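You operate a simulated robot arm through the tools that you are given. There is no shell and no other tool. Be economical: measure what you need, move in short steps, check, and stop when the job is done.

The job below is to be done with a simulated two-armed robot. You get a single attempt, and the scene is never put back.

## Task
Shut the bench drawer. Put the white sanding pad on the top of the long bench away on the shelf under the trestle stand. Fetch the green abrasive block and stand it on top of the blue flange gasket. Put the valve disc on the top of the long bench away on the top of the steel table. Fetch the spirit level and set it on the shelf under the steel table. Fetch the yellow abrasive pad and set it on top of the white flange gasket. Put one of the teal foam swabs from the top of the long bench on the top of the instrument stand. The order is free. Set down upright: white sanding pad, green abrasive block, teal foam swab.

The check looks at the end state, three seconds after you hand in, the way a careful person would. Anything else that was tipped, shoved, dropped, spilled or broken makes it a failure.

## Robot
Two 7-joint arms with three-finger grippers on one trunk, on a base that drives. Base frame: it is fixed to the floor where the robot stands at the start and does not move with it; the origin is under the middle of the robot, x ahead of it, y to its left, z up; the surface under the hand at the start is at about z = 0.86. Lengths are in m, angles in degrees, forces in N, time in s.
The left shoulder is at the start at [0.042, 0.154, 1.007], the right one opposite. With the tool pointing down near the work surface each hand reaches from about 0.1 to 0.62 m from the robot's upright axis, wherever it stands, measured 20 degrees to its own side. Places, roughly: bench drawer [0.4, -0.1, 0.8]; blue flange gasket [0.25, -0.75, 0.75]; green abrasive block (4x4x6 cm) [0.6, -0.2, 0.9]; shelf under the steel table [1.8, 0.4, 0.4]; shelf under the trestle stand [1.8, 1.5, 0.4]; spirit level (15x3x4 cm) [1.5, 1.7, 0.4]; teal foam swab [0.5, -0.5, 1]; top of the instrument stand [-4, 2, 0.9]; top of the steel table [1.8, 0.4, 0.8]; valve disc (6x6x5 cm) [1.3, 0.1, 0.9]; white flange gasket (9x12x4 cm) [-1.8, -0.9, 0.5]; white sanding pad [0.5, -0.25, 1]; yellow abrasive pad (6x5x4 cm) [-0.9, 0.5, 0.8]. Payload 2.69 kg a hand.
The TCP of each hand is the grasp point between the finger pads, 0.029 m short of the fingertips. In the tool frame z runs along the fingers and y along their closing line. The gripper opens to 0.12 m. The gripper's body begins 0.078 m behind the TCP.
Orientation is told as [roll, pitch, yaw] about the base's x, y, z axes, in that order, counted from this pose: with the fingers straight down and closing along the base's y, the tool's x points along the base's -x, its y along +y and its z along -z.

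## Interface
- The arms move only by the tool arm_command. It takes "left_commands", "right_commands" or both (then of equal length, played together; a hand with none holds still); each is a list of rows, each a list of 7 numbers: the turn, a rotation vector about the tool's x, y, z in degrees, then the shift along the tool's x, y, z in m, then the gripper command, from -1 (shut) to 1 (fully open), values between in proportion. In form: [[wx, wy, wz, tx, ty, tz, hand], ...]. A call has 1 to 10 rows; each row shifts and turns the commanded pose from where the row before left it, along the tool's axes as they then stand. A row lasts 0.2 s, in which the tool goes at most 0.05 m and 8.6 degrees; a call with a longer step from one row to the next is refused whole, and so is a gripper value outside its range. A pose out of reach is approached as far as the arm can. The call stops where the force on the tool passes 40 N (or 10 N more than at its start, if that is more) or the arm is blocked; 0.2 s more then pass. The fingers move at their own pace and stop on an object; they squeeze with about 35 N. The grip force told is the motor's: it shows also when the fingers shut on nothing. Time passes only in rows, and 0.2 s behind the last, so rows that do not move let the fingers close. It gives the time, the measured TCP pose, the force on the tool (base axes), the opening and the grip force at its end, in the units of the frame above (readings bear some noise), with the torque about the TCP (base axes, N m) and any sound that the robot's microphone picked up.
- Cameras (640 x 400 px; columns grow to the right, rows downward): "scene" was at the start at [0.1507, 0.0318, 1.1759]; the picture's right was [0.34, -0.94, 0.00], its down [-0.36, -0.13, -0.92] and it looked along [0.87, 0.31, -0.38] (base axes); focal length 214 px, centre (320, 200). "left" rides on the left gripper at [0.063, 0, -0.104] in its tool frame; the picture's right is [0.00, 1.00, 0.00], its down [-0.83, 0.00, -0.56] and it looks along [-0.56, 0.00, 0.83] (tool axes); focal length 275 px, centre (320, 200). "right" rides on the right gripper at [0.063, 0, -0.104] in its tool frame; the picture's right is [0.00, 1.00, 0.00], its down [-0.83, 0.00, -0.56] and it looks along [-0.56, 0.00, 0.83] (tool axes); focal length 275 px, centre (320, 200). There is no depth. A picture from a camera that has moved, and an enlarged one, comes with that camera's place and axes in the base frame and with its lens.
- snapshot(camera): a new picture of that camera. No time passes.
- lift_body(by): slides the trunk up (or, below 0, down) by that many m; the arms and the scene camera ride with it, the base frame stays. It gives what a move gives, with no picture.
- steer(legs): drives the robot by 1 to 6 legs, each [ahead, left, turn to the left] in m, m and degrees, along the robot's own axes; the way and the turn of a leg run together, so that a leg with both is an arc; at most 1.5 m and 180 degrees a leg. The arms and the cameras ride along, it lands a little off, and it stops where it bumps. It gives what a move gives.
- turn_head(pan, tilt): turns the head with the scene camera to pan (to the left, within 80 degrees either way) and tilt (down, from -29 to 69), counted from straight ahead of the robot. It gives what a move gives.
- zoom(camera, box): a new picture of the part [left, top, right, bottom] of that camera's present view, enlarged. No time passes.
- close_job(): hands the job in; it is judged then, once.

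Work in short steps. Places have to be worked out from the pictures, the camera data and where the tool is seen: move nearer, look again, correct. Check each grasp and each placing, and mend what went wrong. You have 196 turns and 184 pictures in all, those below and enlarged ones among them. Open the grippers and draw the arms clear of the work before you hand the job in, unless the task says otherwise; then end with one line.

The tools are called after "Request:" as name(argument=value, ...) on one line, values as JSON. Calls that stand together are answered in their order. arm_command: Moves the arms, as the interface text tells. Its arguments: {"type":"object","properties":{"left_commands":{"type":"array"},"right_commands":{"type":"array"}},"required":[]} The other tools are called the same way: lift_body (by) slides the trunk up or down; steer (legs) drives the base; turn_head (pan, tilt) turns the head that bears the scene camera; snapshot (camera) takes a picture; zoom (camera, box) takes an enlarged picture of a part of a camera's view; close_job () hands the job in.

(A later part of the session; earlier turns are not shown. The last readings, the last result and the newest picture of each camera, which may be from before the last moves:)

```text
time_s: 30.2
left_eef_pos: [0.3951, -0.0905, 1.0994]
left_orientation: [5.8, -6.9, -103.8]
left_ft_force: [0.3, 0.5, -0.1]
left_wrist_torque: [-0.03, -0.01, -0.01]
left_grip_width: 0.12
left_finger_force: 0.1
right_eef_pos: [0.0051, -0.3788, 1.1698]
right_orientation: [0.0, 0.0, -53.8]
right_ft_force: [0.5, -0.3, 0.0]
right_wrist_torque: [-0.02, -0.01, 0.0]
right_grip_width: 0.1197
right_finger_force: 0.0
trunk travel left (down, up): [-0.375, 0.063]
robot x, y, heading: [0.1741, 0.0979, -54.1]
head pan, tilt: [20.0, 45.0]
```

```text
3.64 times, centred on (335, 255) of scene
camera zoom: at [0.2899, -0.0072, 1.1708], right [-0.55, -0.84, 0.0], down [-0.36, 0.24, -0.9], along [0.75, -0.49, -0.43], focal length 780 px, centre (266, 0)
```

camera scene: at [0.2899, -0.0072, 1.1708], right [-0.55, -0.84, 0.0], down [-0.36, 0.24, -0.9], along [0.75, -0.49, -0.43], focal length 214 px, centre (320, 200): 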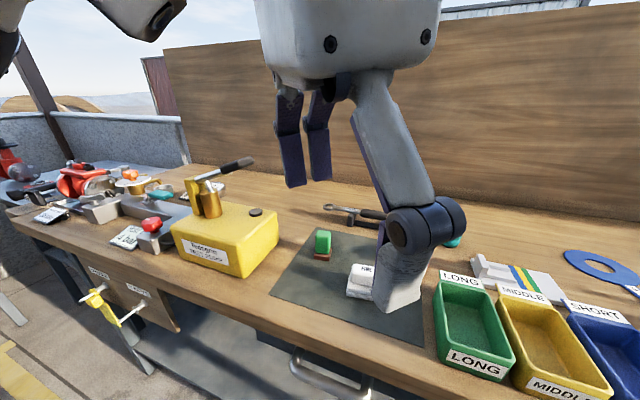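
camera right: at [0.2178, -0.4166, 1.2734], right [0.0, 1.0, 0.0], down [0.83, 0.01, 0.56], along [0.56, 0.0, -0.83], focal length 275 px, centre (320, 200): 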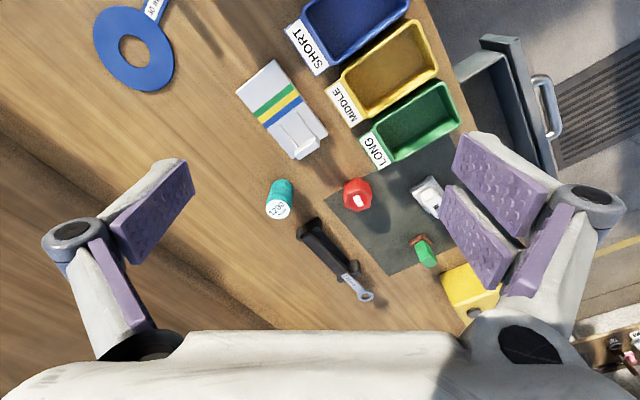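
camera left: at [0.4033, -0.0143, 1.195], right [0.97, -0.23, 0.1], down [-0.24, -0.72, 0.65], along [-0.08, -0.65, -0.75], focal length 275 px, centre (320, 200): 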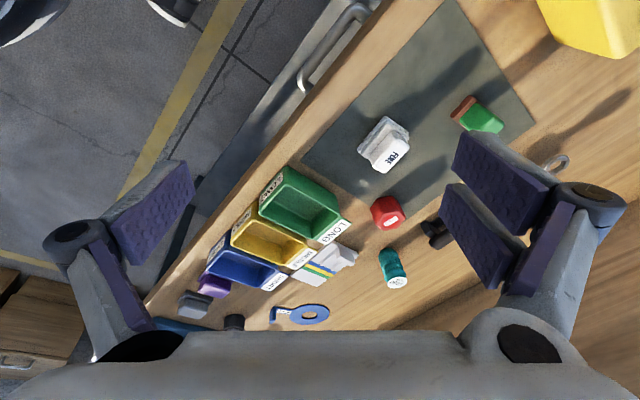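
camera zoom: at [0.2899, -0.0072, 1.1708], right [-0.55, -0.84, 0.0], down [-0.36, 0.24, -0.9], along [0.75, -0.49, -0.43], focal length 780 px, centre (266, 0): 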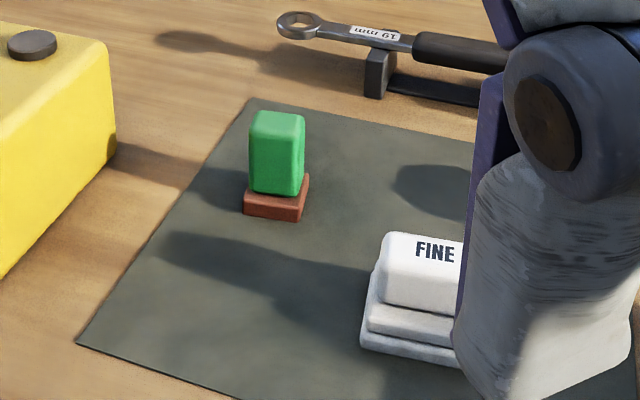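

The block is squared with the bench (edges at 37°). I level the left hand, yaw it to close along the bench and move above the block.

Request:
arm_command(left_commands=[[5.5, 6, 0, 0, 0, 0, 1], [0.3, 0.9, -8.3, 0, 0, 0, 1], [0, 0, -8.5, 0, 0, 0, 1], [0, 0, -8.5, 0, 0, 0, 1], [0, 0, -8.5, 0, 0, 0, 1], [0, 0, -8.5, 0, 0, 0, 1], [0, 0, -8.5, 0, 0, 0, 1]])

Request:
arm_command(left_commands=[[0, 0, 0, -0.035, 0.014, 0.005, 1], [0, 0, 0, -0.035, 0.014, 0.005, 1], [0, 0, 0, -0.035, 0.014, 0.005, 1], [0, 0, 0, -0.035, 0.014, 0.005, 1], [0, 0, 0, -0.035, 0.014, 0.005, 1], [0, 0, 0, -0.034, 0.013, 0.005, 1]])

Request:
snapshot(camera="left")

Request:
snapshot(camera="scene")

```text
time_s: 31.8
left_eef_pos: [0.3967, -0.091, 1.0983]
left_orientation: [-0.1, 0.2, -52.3]
left_ft_force: [0.8, 1.3, -0.3]
left_wrist_torque: [0.02, -0.02, 0.0]
left_grip_width: 0.1202
left_finger_force: 0.0
right_eef_pos: [0.0045, -0.378, 1.1688]
right_orientation: [-0.1, 0.0, -53.8]
right_ft_force: [0.6, 0.1, -0.5]
right_wrist_torque: [0.02, -0.02, 0.03]
right_grip_width: 0.1199
right_finger_force: 0.0
trunk travel left (down, up): [-0.375, 0.063]
robot x, y, heading: [0.1771, 0.0975, -53.9]
head pan, tilt: [20.0, 45.0]
```

```text
time_s: 33.2
left_eef_pos: [0.5891, -0.2052, 1.067]
left_orientation: [0.0, 0.0, -52.7]
left_ft_force: [-0.1, 0.5, 0.0]
left_wrist_torque: [-0.02, 0.0, -0.01]
left_grip_width: 0.1199
left_finger_force: 0.1
right_eef_pos: [0.0046, -0.3786, 1.1685]
right_orientation: [-0.1, 0.0, -53.9]
right_ft_force: [-0.4, -0.3, 0.3]
right_wrist_torque: [0.01, -0.02, 0.01]
right_grip_width: 0.1203
right_finger_force: 0.1
trunk travel left (down, up): [-0.375, 0.063]
robot x, y, heading: [0.1751, 0.0976, -53.7]
head pan, tilt: [20.0, 45.0]
```

```text
150 pictures are left
camera left: at [0.5514, -0.1548, 1.1723], right [0.8, 0.6, 0.0], down [0.5, -0.66, 0.56], along [0.33, -0.44, -0.83], focal length 275 px, centre (320, 200)
```

left: 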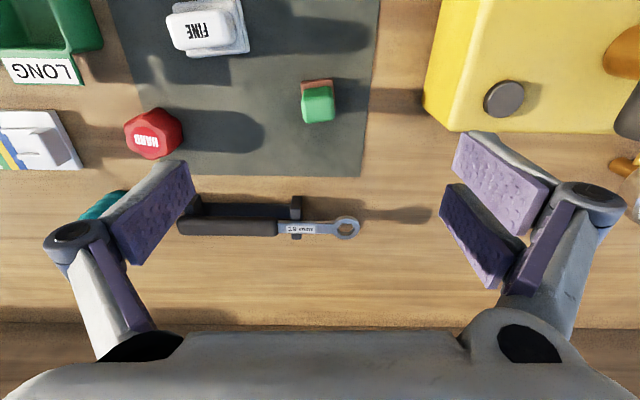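

```text
149 pictures are left
camera scene: at [0.2804, -0.0026, 1.1414], right [-0.56, -0.83, 0.0], down [-0.59, 0.39, -0.71], along [0.59, -0.39, -0.71], focal length 214 px, centre (320, 200)
```

scene: 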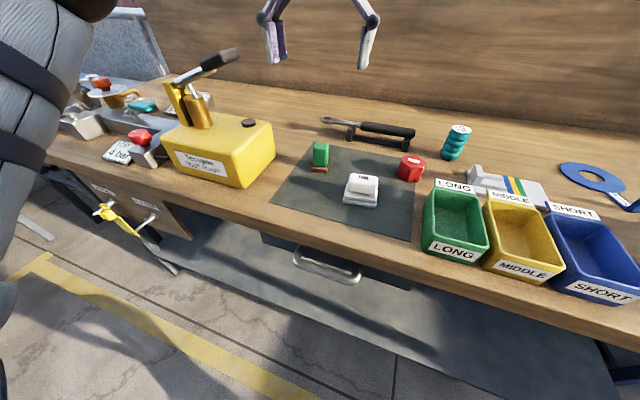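

Aligned above the block. Narrow the fingers and descend to z≈0.905.

Request:
arm_command(left_commands=[[0, 0, 0, 0, 0, 0.035, 0.4], [0, 0, 0, 0.001, 0, 0.035, 0.4], [0, 0, 0, 0.001, 0, 0.035, 0.4], [0, 0, 0, 0.001, 0, 0.03, 0.4], [0, 0, 0, 0, 0, 0.025, 0.4]])

Request:
snapshot(camera="left")

Request:
zoom(camera="scene", box=[240, 80, 420, 220])

```text
time_s: 34.4
left_eef_pos: [0.5869, -0.206, 0.9087]
left_orientation: [-0.1, 0.1, -52.5]
left_ft_force: [0.3, -0.8, 0.5]
left_wrist_torque: [-0.02, -0.02, 0.01]
left_grip_width: 0.084
left_finger_force: 0.0
right_eef_pos: [0.0046, -0.3788, 1.1673]
right_orientation: [-0.1, 0.0, -53.9]
right_ft_force: [-0.7, -0.7, 0.1]
right_wrist_torque: [-0.02, 0.04, -0.02]
right_grip_width: 0.1202
right_finger_force: 0.0
trunk travel left (down, up): [-0.375, 0.063]
robot x, y, heading: [0.1755, 0.0958, -53.7]
head pan, tilt: [20.0, 45.0]
```

```text
148 pictures are left
camera left: at [0.5491, -0.1545, 1.0132], right [0.8, 0.6, 0.0], down [0.5, -0.66, 0.56], along [0.33, -0.44, -0.83], focal length 275 px, centre (320, 200)
```

left: 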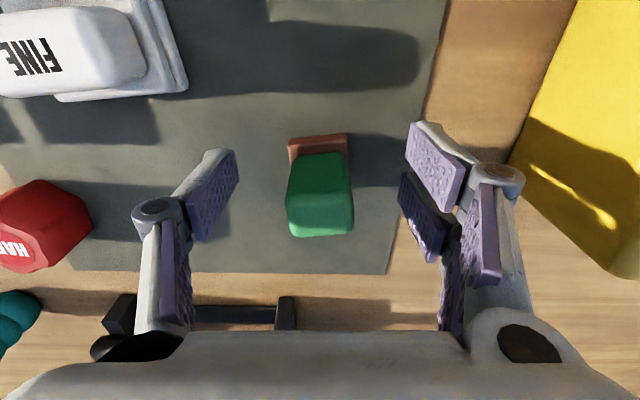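

```text
2.86 times, centred on (330, 150) of scene
camera zoom: at [0.2804, -0.0023, 1.1415], right [-0.56, -0.83, 0.0], down [-0.59, 0.39, -0.71], along [0.59, -0.39, -0.71], focal length 613 px, centre (291, 343)
```

zoom: 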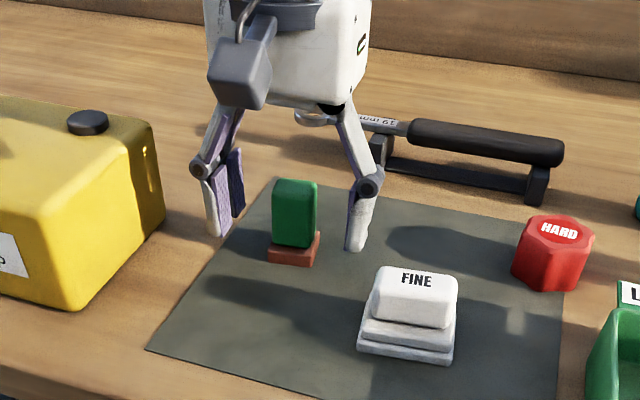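

Well centred; close the fingers.

Request:
arm_command(left_commands=[[0, 0, 0, 0, 0, 0.003, -1], [0, 0, 0, 0, 0, 0, -1], [0, 0, 0, 0, 0, 0, -1], [0, 0, 0, 0, 0, -0.02, -1], [0, 0, 0, 0, 0, -0.03, -1], [0, 0, 0, 0, 0, -0.03, -1]])

Request:
snapshot(camera="left")

Request:
zoom(camera="scene", box=[240, 60, 420, 200])

```text
time_s: 35.8
left_eef_pos: [0.5864, -0.2065, 0.9849]
left_orientation: [0.1, 0.0, -52.7]
left_ft_force: [-0.3, 0.0, -0.4]
left_wrist_torque: [-0.02, -0.03, 0.0]
left_grip_width: 0.0311
left_finger_force: 35.1
right_eef_pos: [0.0044, -0.3779, 1.1672]
right_orientation: [-0.1, 0.0, -53.8]
right_ft_force: [0.1, 0.1, -0.2]
right_wrist_torque: [0.01, -0.01, 0.0]
right_grip_width: 0.1201
right_finger_force: 0.0
trunk travel left (down, up): [-0.375, 0.063]
robot x, y, heading: [0.1705, 0.0902, -53.9]
head pan, tilt: [20.0, 45.0]
```

```text
146 pictures are left
camera left: at [0.549, -0.154, 1.0898], right [0.8, 0.6, 0.0], down [0.5, -0.66, 0.56], along [0.33, -0.44, -0.83], focal length 275 px, centre (320, 200)
```

left: 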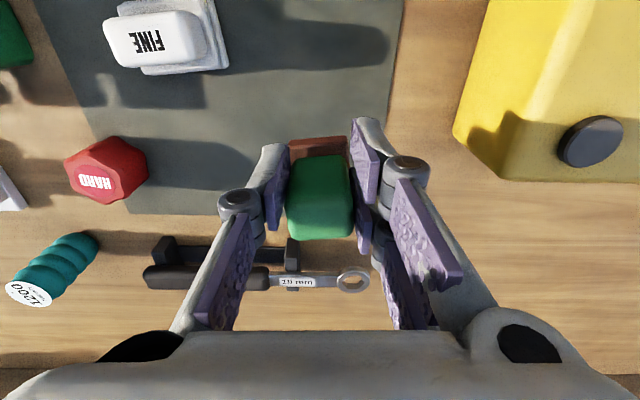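

```text
2.86 times, centred on (330, 130) of scene
camera zoom: at [0.28, -0.0021, 1.1415], right [-0.56, -0.83, 0.0], down [-0.59, 0.39, -0.71], along [0.59, -0.39, -0.71], focal length 613 px, centre (291, 400)
```

zoom: 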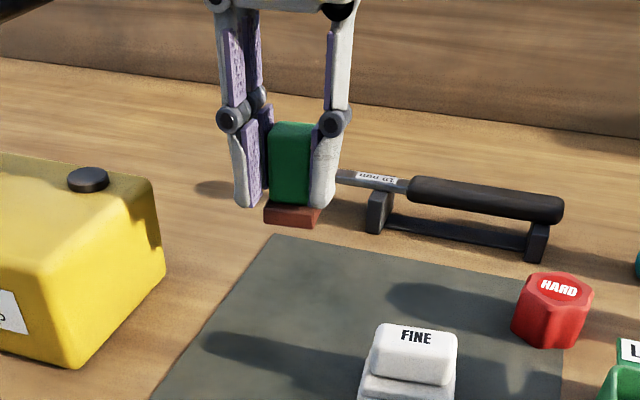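

The block came up with its base (one piece, 31 mm grip). I lift higher and drive right along the bench to reach the blue gasket.

Request:
arm_command(left_commands=[[0, 0, 0, 0.02, 0, -0.04, -1], [0, 0, 0, 0.03, 0, -0.035, -1], [0, 0, 0, 0.03, 0, -0.02, -1]])

Request:
steer(legs=[[0.03, -0.5, 0]])

Request:
turn_head(pan=15, tilt=45)

Request:
snapshot(camera="scene")

Request:
snapshot(camera="left")

```text
time_s: 36.6
left_eef_pos: [0.5356, -0.1401, 1.0823]
left_orientation: [0.0, 0.0, -52.6]
left_ft_force: [-0.3, 0.6, -0.5]
left_wrist_torque: [0.02, -0.06, 0.0]
left_grip_width: 0.0306
left_finger_force: 35.0
right_eef_pos: [0.0056, -0.378, 1.1683]
right_orientation: [0.0, -0.1, -53.9]
right_ft_force: [0.7, 0.1, 0.4]
right_wrist_torque: [-0.03, 0.04, 0.01]
right_grip_width: 0.12
right_finger_force: 0.1
trunk travel left (down, up): [-0.375, 0.063]
robot x, y, heading: [0.1734, 0.0972, -53.7]
head pan, tilt: [20.0, 45.0]
```

```text
time_s: 40.9
left_eef_pos: [0.1589, -0.4559, 1.0815]
left_orientation: [-0.1, 0.1, -52.5]
left_ft_force: [0.4, -0.3, -1.2]
left_wrist_torque: [0.03, 0.02, -0.01]
left_grip_width: 0.0289
left_finger_force: 34.9
right_eef_pos: [-0.373, -0.6946, 1.1686]
right_orientation: [-0.1, 0.0, -53.7]
right_ft_force: [0.5, -0.6, 0.1]
right_wrist_torque: [-0.01, 0.02, 0.03]
right_grip_width: 0.1199
right_finger_force: 0.1
trunk travel left (down, up): [-0.375, 0.063]
robot x, y, heading: [-0.2018, -0.2159, -53.6]
head pan, tilt: [20.0, 45.0]
```

```text
time_s: 41.6
left_eef_pos: [0.1573, -0.4559, 1.081]
left_orientation: [-0.1, 0.0, -52.5]
left_ft_force: [-0.4, -0.9, -1.3]
left_wrist_torque: [0.02, 0.0, -0.02]
left_grip_width: 0.0292
left_finger_force: 35.0
right_eef_pos: [-0.372, -0.6952, 1.1681]
right_orientation: [-0.1, 0.0, -53.8]
right_ft_force: [0.8, -0.9, 0.0]
right_wrist_torque: [0.0, 0.01, 0.02]
right_grip_width: 0.12
right_finger_force: 0.1
trunk travel left (down, up): [-0.375, 0.063]
robot x, y, heading: [-0.2064, -0.2198, -53.5]
head pan, tilt: [15.0, 45.0]
```

```text
144 pictures are left
camera scene: at [-0.1028, -0.3235, 1.1415], right [-0.62, -0.78, 0.0], down [-0.55, 0.44, -0.71], along [0.55, -0.44, -0.71], focal length 214 px, centre (320, 200)
```

scene: 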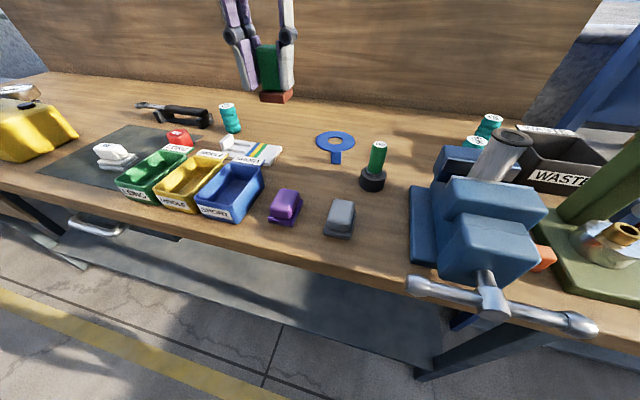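

```text
143 pictures are left
camera left: at [0.1208, -0.4046, 1.1857], right [0.8, 0.61, 0.0], down [0.5, -0.66, 0.56], along [0.34, -0.44, -0.83], focal length 275 px, centre (320, 200)
```

left: 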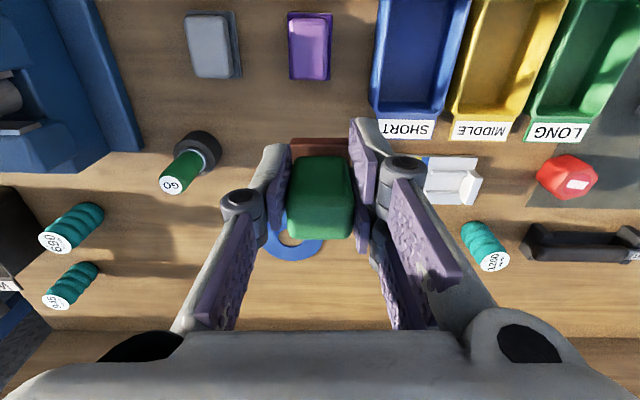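

Three teal swabs seen (1200, 690, 945). I refine the blue ring's centre with a zoom.

Request:
zoom(camera="scene", box=[290, 110, 400, 200])

Request:
zoom(camera="left", box=[240, 110, 400, 270])

```text
4.44 times, centred on (345, 155) of scene
camera zoom: at [-0.1028, -0.3235, 1.1415], right [-0.62, -0.78, 0.0], down [-0.55, 0.44, -0.71], along [0.55, -0.44, -0.71], focal length 953 px, centre (209, 400)
```

zoom: 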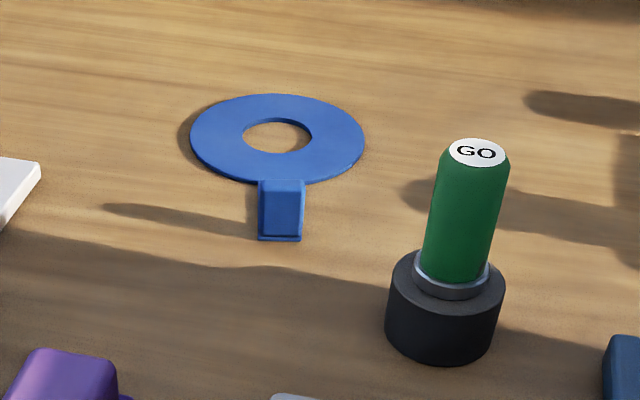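

```text
2.50 times, centred on (320, 190) of left
camera zoom: at [0.1208, -0.4046, 1.1857], right [0.8, 0.61, 0.0], down [0.5, -0.66, 0.56], along [0.34, -0.44, -0.83], focal length 688 px, centre (320, 225)
```

zoom: 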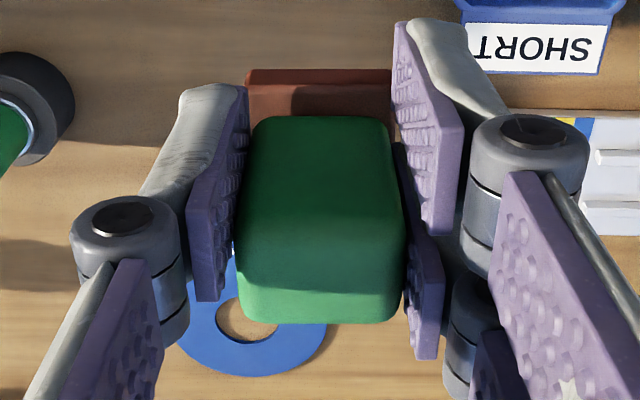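

Ring centre ≈(0.254,-0.656). I edge slightly closer and left for comfortable reach (away from the vice handle), keeping the block high.

Request:
steer(legs=[[0.035, 0.07, 0]])

```text
time_s: 42.8
left_eef_pos: [0.2353, -0.4433, 1.0809]
left_orientation: [0.0, 0.0, -52.5]
left_ft_force: [0.7, -0.4, -1.1]
left_wrist_torque: [0.0, 0.04, 0.0]
left_grip_width: 0.0288
left_finger_force: 35.0
right_eef_pos: [-0.2961, -0.6815, 1.1687]
right_orientation: [-0.1, 0.1, -53.7]
right_ft_force: [-4.0, 0.0, 0.7]
right_wrist_torque: [0.0, -0.07, 0.07]
right_grip_width: 0.1188
right_finger_force: 0.0
trunk travel left (down, up): [-0.375, 0.063]
robot x, y, heading: [-0.1298, -0.2061, -53.9]
head pan, tilt: [15.0, 45.0]
```

Now move over the ring centre at height.

Request:
arm_command(left_commands=[[0, 0, 0, -0.03, -0.019, 0, -1], [0, 0, 0, -0.03, -0.019, 0, -1], [0, 0, 0, -0.03, -0.019, 0, -1], [0, 0, 0, -0.03, -0.019, 0, -1], [0, 0, 0, -0.03, -0.019, 0, -1], [0, 0, 0, -0.03, -0.019, 0, -1]])

Request:
snapshot(camera="left")

Request:
snapshot(camera="scene")

```text
time_s: 44.2
left_eef_pos: [0.2238, -0.5825, 1.056]
left_orientation: [0.0, 0.0, -52.5]
left_ft_force: [-1.2, 0.8, 0.3]
left_wrist_torque: [0.02, 0.03, 0.0]
left_grip_width: 0.0288
left_finger_force: 35.3
left hand out of reach, approached as far as the arm can: row 4, 5, 6
right_eef_pos: [-0.2955, -0.6811, 1.1686]
right_orientation: [-0.1, 0.0, -53.7]
right_ft_force: [-2.2, -2.0, -0.9]
right_wrist_torque: [0.01, -0.02, -0.05]
right_grip_width: 0.1193
right_finger_force: 0.3
trunk travel left (down, up): [-0.375, 0.063]
robot x, y, heading: [-0.1258, -0.2075, -53.7]
head pan, tilt: [15.0, 45.0]
```

```text
140 pictures are left
camera left: at [0.1862, -0.53, 1.1602], right [0.8, 0.61, 0.0], down [0.5, -0.66, 0.56], along [0.34, -0.44, -0.83], focal length 275 px, centre (320, 200)
```

left: 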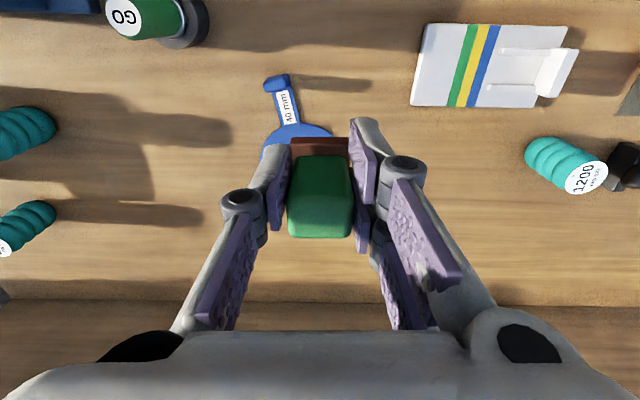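

```text
139 pictures are left
camera scene: at [-0.0256, -0.3102, 1.1415], right [-0.62, -0.78, 0.0], down [-0.55, 0.44, -0.71], along [0.55, -0.44, -0.71], focal length 214 px, centre (320, 200)
```

scene: 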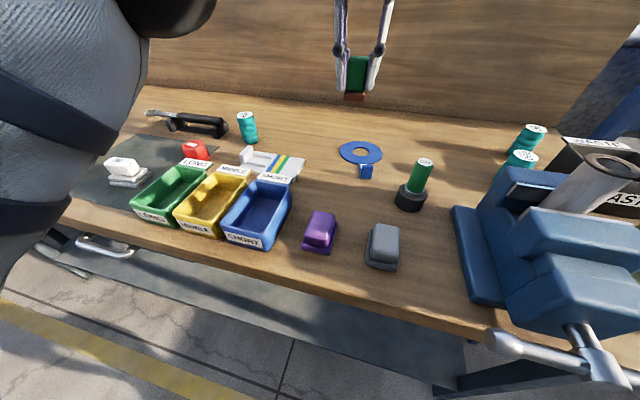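

The left hand is out of reach at this height. The right hand shows small forces — I check what it's near.

Request:
snapshot(camera="right")

Request:
turn_head(pan=-40, tilt=25)

Request:
snapshot(camera="scene")

```text
138 pictures are left
camera right: at [-0.3328, -0.6308, 1.273], right [0.8, 0.6, 0.0], down [0.5, -0.67, 0.56], along [0.33, -0.45, -0.83], focal length 275 px, centre (320, 200)
```

right: 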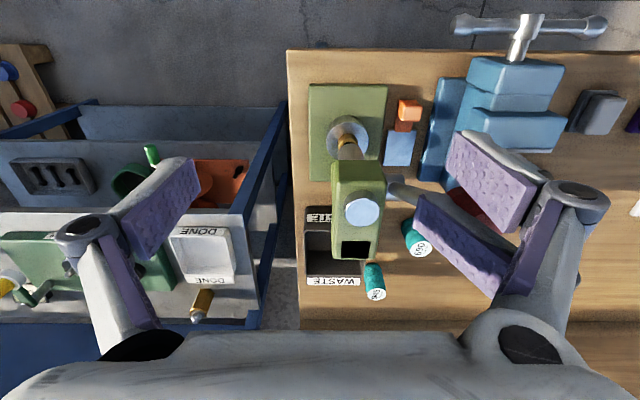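

```text
time_s: 45.4
left_eef_pos: [0.2248, -0.5808, 1.0544]
left_orientation: [0.0, 0.1, -52.6]
left_ft_force: [1.0, 0.8, -0.7]
left_wrist_torque: [0.01, 0.01, 0.02]
left_grip_width: 0.0291
left_finger_force: 35.1
right_eef_pos: [-0.2965, -0.6813, 1.1676]
right_orientation: [-0.1, 0.0, -53.7]
right_ft_force: [-3.6, -0.8, 0.3]
right_wrist_torque: [0.02, -0.04, 0.0]
right_grip_width: 0.1192
right_finger_force: 0.1
trunk travel left (down, up): [-0.375, 0.063]
robot x, y, heading: [-0.1245, -0.2078, -54.0]
head pan, tilt: [-40.0, 25.0]
```

```text
137 pictures are left
camera scene: at [-0.095, -0.3511, 1.172], right [-1.0, 0.06, 0.0], down [0.03, 0.42, -0.91], along [-0.06, -0.9, -0.42], focal length 214 px, centre (320, 200)
```

scene: 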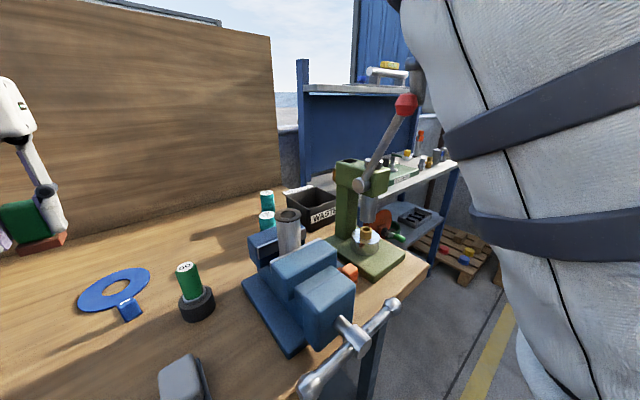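

The right fingers seem to touch the arbor press lever. I zoom to see on which side it lies before withdrawing.

Request:
zoom(camera="right", box=[380, 100, 620, 320])

Request:
zoom(camera="scene", box=[330, 40, 470, 210])

```text
1.82 times, centred on (500, 210) of right
camera zoom: at [-0.3328, -0.6306, 1.2731], right [0.8, 0.6, 0.0], down [0.5, -0.67, 0.56], along [0.33, -0.45, -0.83], focal length 500 px, centre (-7, 182)
```

zoom: 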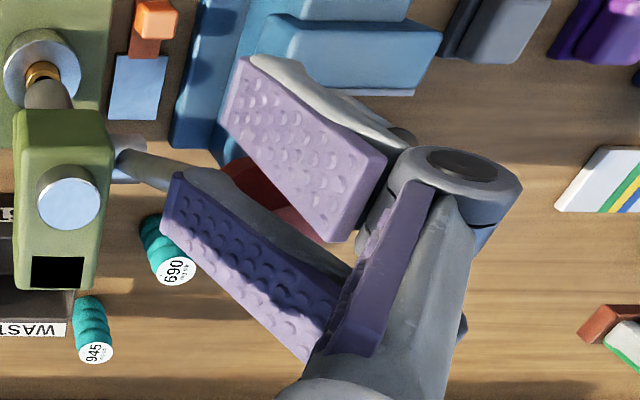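

```text
2.35 times, centred on (400, 125) of scene
camera zoom: at [-0.095, -0.3511, 1.172], right [-1.0, 0.06, 0.0], down [0.03, 0.42, -0.91], along [-0.06, -0.9, -0.42], focal length 505 px, centre (132, 376)
```

zoom: 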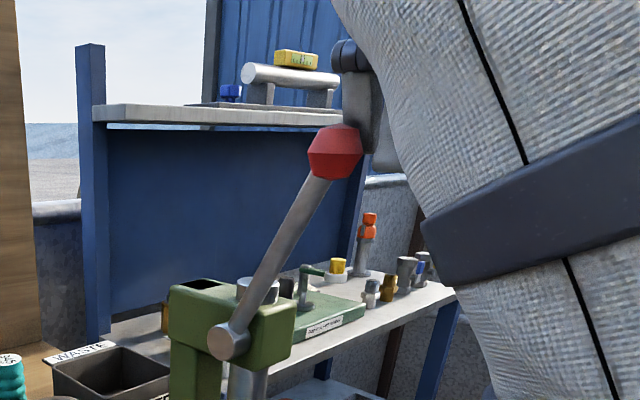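

The knob is on the outer (bench-left) side of the right finger. I back the right hand away to its right and up, then pull it toward the robot.

Request:
arm_command(right_commands=[[0, 0, 0, 0, -0.01, -0.005, 1], [0, 0, 0, 0, -0.015, -0.01, 1], [0, 0, 0, 0, -0.015, -0.01, 1], [0, 0, 0, 0.03, 0, -0.01, 1], [0, 0, 0, 0.03, 0, 0, 1], [0, 0, 0, 0.03, 0, 0, 1]])

Request:
snapshot(camera="right")

Request:
snapshot(camera="scene")

```text
time_s: 46.8
left_eef_pos: [0.2246, -0.5821, 1.0558]
left_orientation: [-0.1, 0.0, -52.6]
left_ft_force: [0.7, -0.6, 0.0]
left_wrist_torque: [0.01, 0.03, 0.0]
left_grip_width: 0.0289
left_finger_force: 35.3
right_eef_pos: [-0.383, -0.6303, 1.1705]
right_orientation: [0.0, 0.0, -53.7]
right_ft_force: [-0.8, 0.7, 0.5]
right_wrist_torque: [-0.01, 0.01, 0.0]
right_grip_width: 0.12
right_finger_force: 0.1
right hand out of reach, approached as far as the arm can: row 1, 2, 3, 4
trunk travel left (down, up): [-0.375, 0.063]
robot x, y, heading: [-0.1255, -0.2095, -53.7]
head pan, tilt: [-40.0, 25.0]
```

```text
134 pictures are left
camera right: at [-0.4199, -0.5798, 1.2755], right [0.8, 0.6, 0.0], down [0.5, -0.67, 0.56], along [0.33, -0.45, -0.83], focal length 275 px, centre (320, 200)
```

right: 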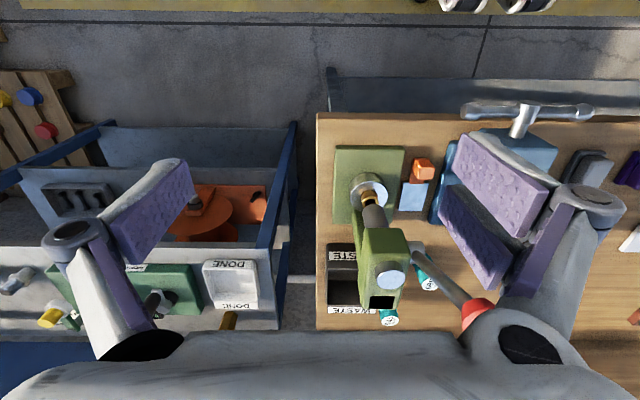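

```text
133 pictures are left
camera scene: at [-0.0949, -0.3507, 1.1721], right [-1.0, 0.06, 0.0], down [0.03, 0.42, -0.91], along [-0.06, -0.9, -0.42], focal length 214 px, centre (320, 200)
```

scene: 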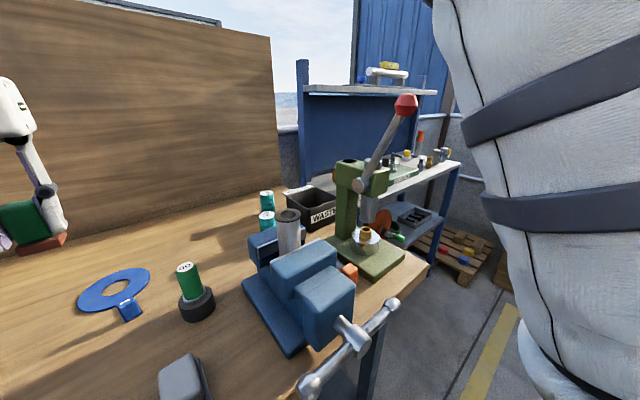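

Right hand free and the lever is as before. I tuck the right hand in further, and lower the left hand a bit (more reach lower down) while staying above the gasket's tab, then go forward.

Request:
arm_command(left_commands=[[0, 0, 0, 0, 0, 0.03, -1], [0, 0, 0, 0, 0, 0.03, -1], [0, 0, 0, 0, 0, 0.025, -1], [0, 0, 0, -0.03, 0, 0, -1], [0, 0, 0, -0.03, 0, 0, -1]], right_commands=[[0, 0, 0, 0.03, 0, 0, 1], [0, 0, 0, 0.03, 0, 0, 1], [0, 0, 0, 0.03, 0, 0, 1], [0, 0, 0, 0, 0, 0, 1], [0, 0, 0, 0, 0, 0, 1]])

```text
time_s: 48.0
left_eef_pos: [0.2543, -0.6134, 0.9663]
left_orientation: [0.1, 0.0, -52.6]
left_ft_force: [-0.7, 0.5, -0.9]
left_wrist_torque: [-0.03, 0.01, -0.01]
left_grip_width: 0.0289
left_finger_force: 35.6
left hand out of reach, approached as far as the arm can: row 5
right_eef_pos: [-0.4345, -0.5568, 1.1722]
right_orientation: [0.0, 0.0, -53.8]
right_ft_force: [0.5, -0.1, 0.3]
right_wrist_torque: [0.0, 0.04, -0.04]
right_grip_width: 0.1201
right_finger_force: 0.2
trunk travel left (down, up): [-0.375, 0.063]
robot x, y, heading: [-0.1275, -0.2093, -53.9]
head pan, tilt: [-40.0, 25.0]
```

Just short. I raise the trunk 6 cm, which gives more reach at the same height.

Request:
lift_body(by=0.06)

Request:
arm_command(left_commands=[[0, 0, 0, 0, 0, 0.03, -1], [0, 0, 0, 0, 0, 0.03, -1], [0, 0, 0, -0.017, -0.013, 0, -1], [0, 0, 0, -0.017, -0.013, 0, -1]])

Request:
turn_head(pan=15, tilt=40)

Request:
snapshot(camera="left")

Request:
zoom(camera="scene", box=[280, 60, 480, 200])

```text
time_s: 49.0
left_eef_pos: [0.2315, -0.5819, 1.1478]
left_orientation: [-0.4, -13.1, -52.5]
left_ft_force: [1.1, -1.2, -1.9]
left_wrist_torque: [0.06, 0.03, 0.0]
left_grip_width: 0.0289
left_finger_force: 35.2
right_eef_pos: [-0.4338, -0.5595, 1.2303]
right_orientation: [-0.1, 0.1, -53.7]
right_ft_force: [0.7, -0.2, -0.4]
right_wrist_torque: [0.08, 0.05, 0.0]
right_grip_width: 0.12
right_finger_force: 0.1
trunk travel left (down, up): [-0.435, 0.003]
robot x, y, heading: [-0.128, -0.2087, -53.6]
head pan, tilt: [-40.0, 25.0]
```

```text
time_s: 50.0
left_eef_pos: [0.2367, -0.6092, 1.0916]
left_orientation: [-0.4, -13.3, -52.5]
left_ft_force: [0.1, -0.5, -1.2]
left_wrist_torque: [-0.02, 0.06, 0.01]
left_grip_width: 0.029
left_finger_force: 34.8
left hand out of reach, approached as far as the arm can: row 3, 4
right_eef_pos: [-0.4344, -0.5567, 1.2321]
right_orientation: [-0.1, 0.0, -53.8]
right_ft_force: [0.3, -1.2, 0.3]
right_wrist_torque: [0.02, 0.01, 0.02]
right_grip_width: 0.1203
right_finger_force: 0.0
trunk travel left (down, up): [-0.435, 0.003]
robot x, y, heading: [-0.1251, -0.2148, -53.7]
head pan, tilt: [-40.0, 25.0]
```

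```text
time_s: 51.3
left_eef_pos: [0.2353, -0.6107, 1.0932]
left_orientation: [-0.4, -13.3, -52.5]
left_ft_force: [-0.7, -0.6, -1.0]
left_wrist_torque: [0.01, 0.01, 0.01]
left_grip_width: 0.0288
left_finger_force: 34.9
right_eef_pos: [-0.4356, -0.5578, 1.2311]
right_orientation: [-0.2, 0.1, -53.8]
right_ft_force: [0.4, 0.1, 0.8]
right_wrist_torque: [-0.04, 0.0, 0.03]
right_grip_width: 0.1198
right_finger_force: 0.0
trunk travel left (down, up): [-0.435, 0.003]
robot x, y, heading: [-0.1231, -0.2088, -53.6]
head pan, tilt: [15.0, 40.0]
```

```text
132 pictures are left
camera left: at [0.1852, -0.5398, 1.18], right [0.8, 0.6, -0.01], down [0.41, -0.54, 0.73], along [0.44, -0.59, -0.68], focal length 275 px, centre (320, 200)
```

left: 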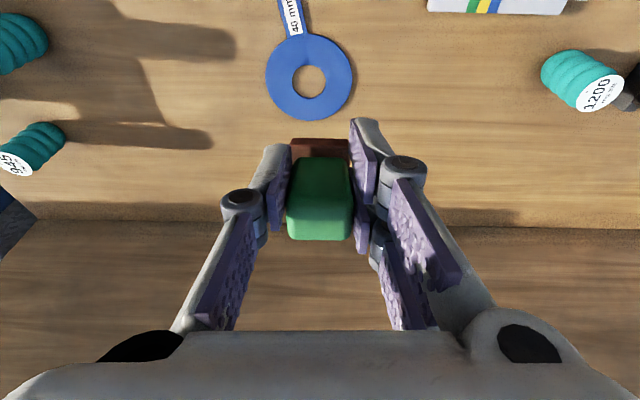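

```text
2.86 times, centred on (380, 130) of scene
camera zoom: at [-0.0569, -0.2653, 1.2172], right [-0.63, -0.78, 0.0], down [-0.5, 0.4, -0.77], along [0.6, -0.48, -0.64], focal length 613 px, centre (149, 400)
```

zoom: 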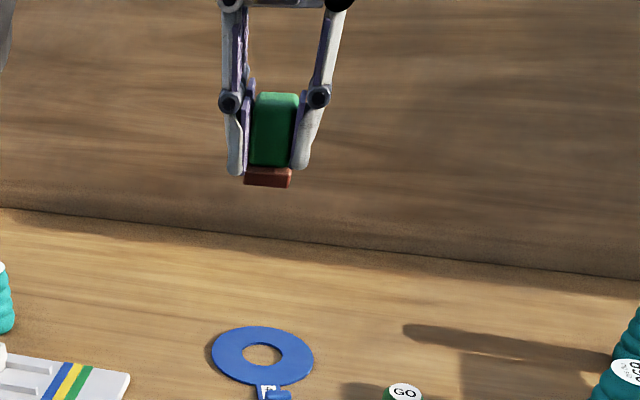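

Level the hand again while coming down to z≈0.965.

Request:
arm_command(left_commands=[[0, 6.65, 0, 0, 0, 0.04, -1], [0, 6.65, 0, 0, 0, 0.04, -1], [0, 0, 0, 0, 0, 0.04, -1]])

```text
time_s: 52.1
left_eef_pos: [0.2225, -0.5945, 0.969]
left_orientation: [-0.4, 0.0, -52.6]
left_ft_force: [-0.1, -0.2, -1.8]
left_wrist_torque: [0.06, -0.01, 0.01]
left_grip_width: 0.0292
left_finger_force: 34.8
left hand out of reach, approached as far as the arm can: row 1, 2
right_eef_pos: [-0.4338, -0.5573, 1.2309]
right_orientation: [-0.2, 0.0, -53.7]
right_ft_force: [0.2, -0.9, -1.0]
right_wrist_torque: [0.02, 0.01, -0.01]
right_grip_width: 0.1199
right_finger_force: 0.1
trunk travel left (down, up): [-0.435, 0.003]
robot x, y, heading: [-0.1274, -0.2101, -53.6]
head pan, tilt: [15.0, 40.0]
```

Forward to over the ring.

Request:
arm_command(left_commands=[[0, 0, 0, -0.024, -0.004, 0, -1], [0, 0, 0, -0.024, -0.004, 0, -1], [0, 0, 0, -0.023, -0.004, 0, -1]])

Request:
snapshot(camera="left")

Request:
zoom(camera="scene", box=[280, 90, 480, 230])

```text
time_s: 52.9
left_eef_pos: [0.224, -0.6053, 0.9688]
left_orientation: [-0.3, 0.0, -52.7]
left_ft_force: [0.3, -0.2, -0.6]
left_wrist_torque: [0.02, -0.01, -0.02]
left_grip_width: 0.0291
left_finger_force: 34.5
left hand out of reach, approached as far as the arm can: row 1, 2, 3
right_eef_pos: [-0.4352, -0.5575, 1.2322]
right_orientation: [-0.2, 0.0, -53.7]
right_ft_force: [-0.8, 0.3, -0.7]
right_wrist_torque: [-0.01, -0.02, -0.01]
right_grip_width: 0.1199
right_finger_force: 0.0
trunk travel left (down, up): [-0.435, 0.003]
robot x, y, heading: [-0.1268, -0.2078, -53.7]
head pan, tilt: [15.0, 40.0]
```

```text
130 pictures are left
camera left: at [0.1871, -0.5533, 1.0734], right [0.8, 0.6, -0.01], down [0.51, -0.66, 0.56], along [0.33, -0.45, -0.83], focal length 275 px, centre (320, 200)
```

left: 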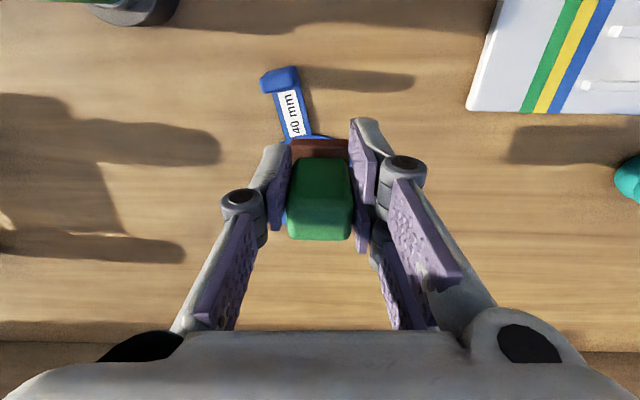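

```text
2.86 times, centred on (380, 160) of scene
camera zoom: at [-0.0568, -0.2652, 1.2172], right [-0.62, -0.78, 0.0], down [-0.5, 0.4, -0.77], along [0.6, -0.48, -0.64], focal length 613 px, centre (149, 314)
```

zoom: 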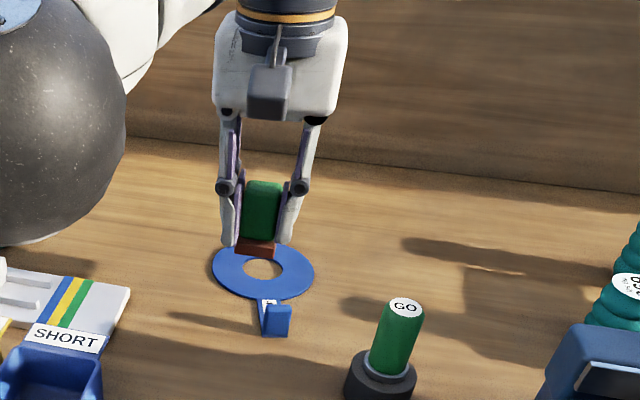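

The straight-ahead pose limits reach; turning the robot ~20° right puts the ring on its left side where reach is larger. I lift and retract the hand first.

Request:
arm_command(left_commands=[[0, 0, 0, 0.01, 0, -0.04, -1], [0, 0, 0, 0.02, 0, -0.04, -1], [0, 0, 0, 0.03, 0, -0.04, -1], [0, 0, 0, 0.03, 0, -0.01, -1], [0, 0, 0, 0.03, 0, -0.01, -1]])

Request:
steer(legs=[[0, 0, -22]])

Request:
snapshot(camera="left")

Request:
snapshot(camera="scene")

```text
time_s: 54.1
left_eef_pos: [0.1526, -0.5073, 1.1077]
left_orientation: [-0.3, 0.0, -52.5]
left_ft_force: [-0.8, 0.4, -0.2]
left_wrist_torque: [0.0, -0.02, -0.01]
left_grip_width: 0.0286
left_finger_force: 34.7
right_eef_pos: [-0.4348, -0.5564, 1.2316]
right_orientation: [-0.1, -0.1, -53.7]
right_ft_force: [-0.7, 0.9, 0.6]
right_wrist_torque: [0.0, -0.02, 0.0]
right_grip_width: 0.12
right_finger_force: 0.1
trunk travel left (down, up): [-0.435, 0.003]
robot x, y, heading: [-0.1269, -0.2095, -53.7]
head pan, tilt: [15.0, 40.0]
```

```text
time_s: 55.6
left_eef_pos: [0.0221, -0.5916, 1.1069]
left_orientation: [-0.4, 0.0, -74.4]
left_ft_force: [0.7, 0.6, -0.7]
left_wrist_torque: [0.03, -0.02, -0.02]
left_grip_width: 0.0288
left_finger_force: 35.1
right_eef_pos: [-0.5433, -0.416, 1.2293]
right_orientation: [0.0, 0.1, -75.7]
right_ft_force: [0.2, -0.4, -0.2]
right_wrist_torque: [-0.03, -0.02, 0.02]
right_grip_width: 0.1199
right_finger_force: 0.1
trunk travel left (down, up): [-0.435, 0.003]
robot x, y, heading: [-0.1238, -0.2088, -75.6]
head pan, tilt: [15.0, 40.0]
```

```text
128 pictures are left
camera left: at [0.0062, -0.5292, 1.212], right [0.96, 0.26, -0.01], down [0.22, -0.8, 0.56], along [0.14, -0.54, -0.83], focal length 275 px, centre (320, 200)
```

left: 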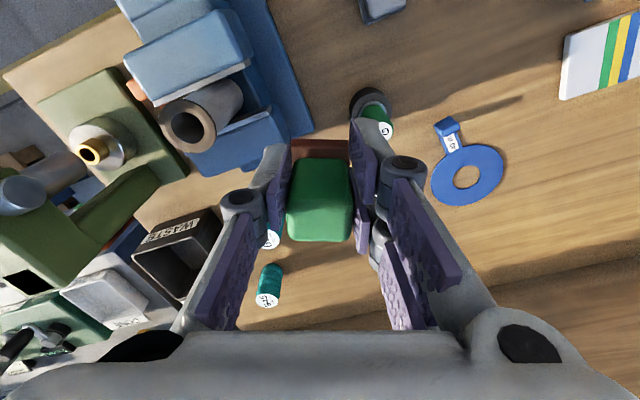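

```text
127 pictures are left
camera scene: at [-0.0834, -0.287, 1.2172], right [-0.87, -0.49, 0.0], down [-0.32, 0.56, -0.77], along [0.38, -0.67, -0.64], focal length 214 px, centre (320, 200)
```

scene: 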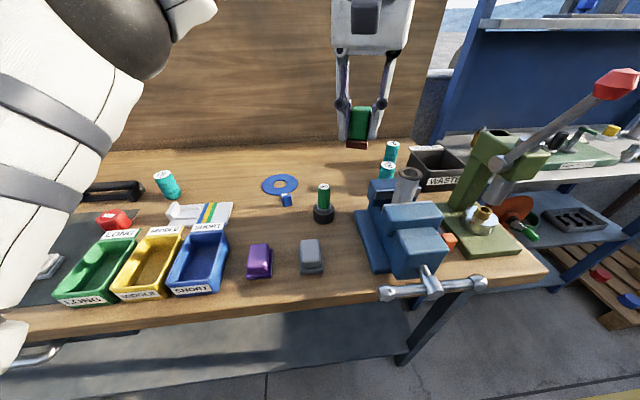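

Ring fix agrees: (0.255,-0.658). Move the block over it at z≈1.035.

Request:
arm_command(left_commands=[[0, 0, 0, -0.021, 0.0345, 0.012, -1], [0, 0, 0, -0.021, 0.0345, 0.012, -1], [0, 0, 0, -0.021, 0.0345, 0.012, -1], [0, 0, 0, -0.021, 0.0345, 0.012, -1], [0, 0, 0, -0.021, 0.0345, 0.012, -1], [0, 0, 0, -0.021, 0.0345, 0.012, -1]])

```text
time_s: 57.0
left_eef_pos: [0.2552, -0.6584, 1.0342]
left_orientation: [-0.2, 0.1, -74.4]
left_ft_force: [0.6, 0.0, -0.9]
left_wrist_torque: [0.04, 0.02, 0.04]
left_grip_width: 0.0288
left_finger_force: 34.9
right_eef_pos: [-0.5414, -0.4188, 1.2305]
right_orientation: [-0.2, 0.0, -75.6]
right_ft_force: [0.2, 0.0, -0.1]
right_wrist_torque: [0.02, 0.01, 0.03]
right_grip_width: 0.1201
right_finger_force: 0.0
trunk travel left (down, up): [-0.435, 0.003]
robot x, y, heading: [-0.1237, -0.2111, -75.4]
head pan, tilt: [15.0, 40.0]
```

Reached exactly. Descend to just above contact and check.

Request:
arm_command(left_commands=[[0, 0, 0, 0, 0, 0.04, -1], [0, 0, 0, 0, 0, 0.04, -1], [0, 0, 0, 0, 0, 0.03, -1]])

Request:
snapshot(camera="left")

Request:
zoom(camera="scene", box=[210, 120, 350, 230])

```text
time_s: 57.8
left_eef_pos: [0.2531, -0.6572, 0.9263]
left_orientation: [-0.4, 0.0, -74.4]
left_ft_force: [-0.7, 0.3, -1.2]
left_wrist_torque: [-0.02, 0.0, 0.0]
left_grip_width: 0.029
left_finger_force: 35.1
right_eef_pos: [-0.5425, -0.4164, 1.2309]
right_orientation: [-0.1, 0.1, -75.6]
right_ft_force: [-0.7, 0.4, -0.7]
right_wrist_torque: [0.0, 0.02, -0.03]
right_grip_width: 0.1205
right_finger_force: 0.0
trunk travel left (down, up): [-0.435, 0.003]
robot x, y, heading: [-0.1247, -0.208, -75.5]
head pan, tilt: [15.0, 40.0]
```

```text
126 pictures are left
camera left: at [0.2385, -0.5956, 1.0297], right [0.96, 0.26, -0.01], down [0.22, -0.8, 0.56], along [0.14, -0.54, -0.83], focal length 275 px, centre (320, 200)
```

left: 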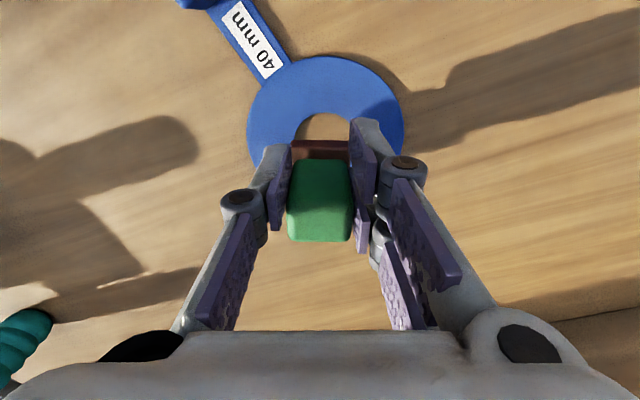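

```text
3.64 times, centred on (280, 175) of scene
camera zoom: at [-0.083, -0.2872, 1.2172], right [-0.87, -0.49, 0.0], down [-0.32, 0.56, -0.77], along [0.38, -0.67, -0.64], focal length 780 px, centre (466, 291)
```

zoom: 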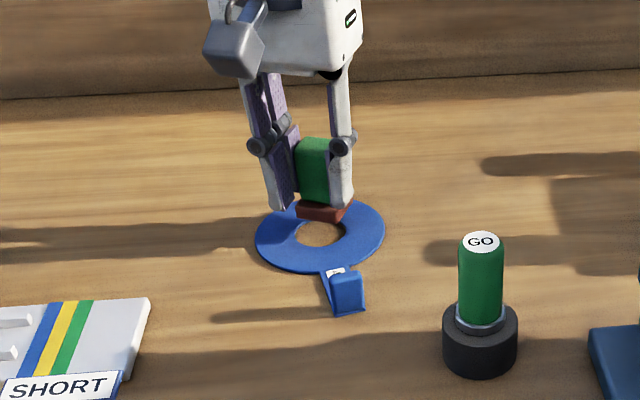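

Alignment is within ~3 mm. Lower gently until contact.

Request:
arm_command(left_commands=[[0, 0, 0, 0, 0.002, 0.005, -1], [0, 0, 0, 0, 0, 0.004, -1], [0, 0, 0, 0, 0, 0.003, -1], [0, 0, 0, 0, 0, 0.002, -1], [0, 0, 0, 0, 0, 0.002, -1]])

Request:
zoom(camera="scene", box=[210, 120, 350, 230])

```text
time_s: 59.0
left_eef_pos: [0.2565, -0.6567, 0.9099]
left_orientation: [-0.4, -0.2, -74.5]
left_ft_force: [1.4, 1.2, 6.4]
left_wrist_torque: [-0.14, -0.2, 0.04]
left_grip_width: 0.029
left_finger_force: 35.4
right_eef_pos: [-0.5438, -0.4163, 1.2319]
right_orientation: [0.0, -0.1, -75.6]
right_ft_force: [0.2, 0.7, -0.2]
right_wrist_torque: [0.01, -0.02, -0.02]
right_grip_width: 0.12
right_finger_force: 0.1
trunk travel left (down, up): [-0.435, 0.003]
robot x, y, heading: [-0.124, -0.2079, -75.6]
head pan, tilt: [15.0, 40.0]
```

```text
3.64 times, centred on (280, 175) of scene
camera zoom: at [-0.0836, -0.286, 1.2175], right [-0.87, -0.49, 0.0], down [-0.32, 0.56, -0.77], along [0.38, -0.67, -0.64], focal length 780 px, centre (466, 291)
```

zoom: 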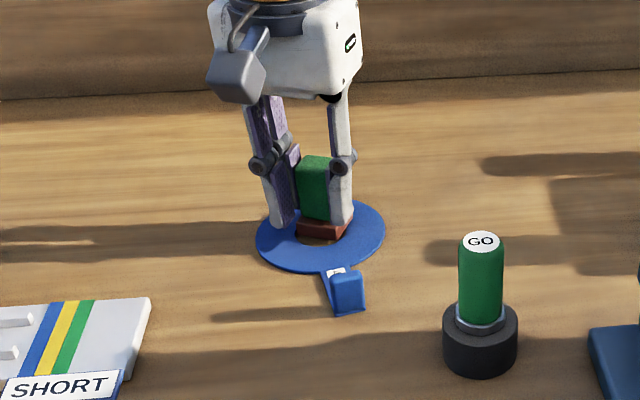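

Contact made, but the base sits ~1 cm too far back (front over the hole). I lift 1 cm, shift 1 cm toward me and lower again.

Request:
arm_command(left_commands=[[0, 0, 0, 0, 0, -0.01, -1], [0, 0, 0, 0.0095, -0.002, 0, -1], [0, 0, 0, 0, 0, 0.005, -1], [0, 0, 0, 0, 0, 0.003, -1], [0, 0, 0, 0, 0, 0.002, -1]])

Request:
zoom(camera="scene", box=[210, 120, 350, 230])

Request:
snapshot(camera="left")

```text
time_s: 60.2
left_eef_pos: [0.2517, -0.6478, 0.9095]
left_orientation: [-0.5, -0.3, -74.5]
left_ft_force: [1.6, -0.7, 10.6]
left_wrist_torque: [-0.2, -0.18, 0.02]
left_grip_width: 0.0289
left_finger_force: 35.2
right_eef_pos: [-0.5429, -0.4164, 1.2316]
right_orientation: [-0.1, -0.3, -75.6]
right_ft_force: [-0.6, -0.9, -0.5]
right_wrist_torque: [0.0, -0.01, -0.01]
right_grip_width: 0.1197
right_finger_force: 0.1
trunk travel left (down, up): [-0.435, 0.003]
robot x, y, heading: [-0.1252, -0.2061, -75.4]
head pan, tilt: [15.0, 40.0]
```

```text
3.64 times, centred on (280, 175) of scene
camera zoom: at [-0.0837, -0.286, 1.2176], right [-0.87, -0.49, 0.0], down [-0.32, 0.56, -0.77], along [0.38, -0.67, -0.64], focal length 780 px, centre (466, 291)
```

zoom: 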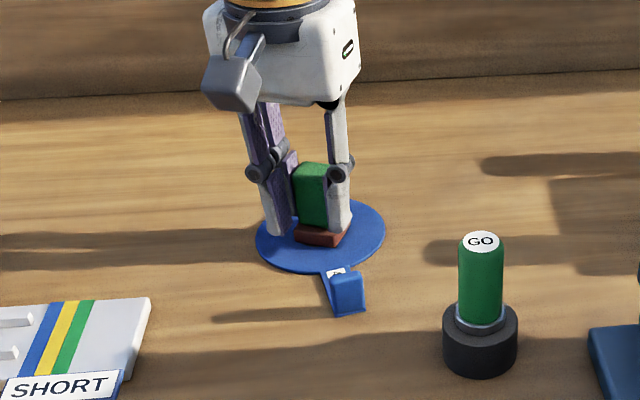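

```text
122 pictures are left
camera left: at [0.2355, -0.5858, 1.0141], right [0.96, 0.26, -0.01], down [0.22, -0.8, 0.56], along [0.14, -0.54, -0.83], focal length 275 px, centre (320, 200)
```

left: 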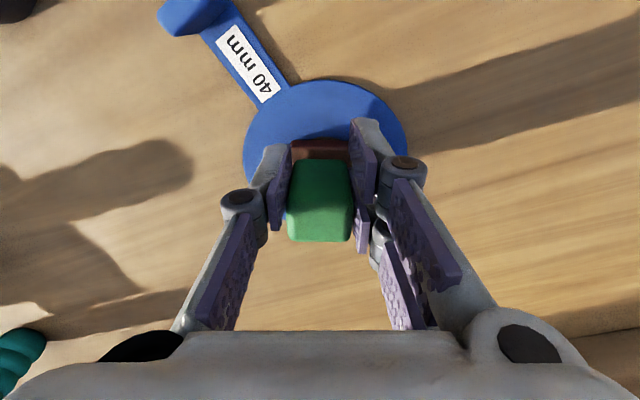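

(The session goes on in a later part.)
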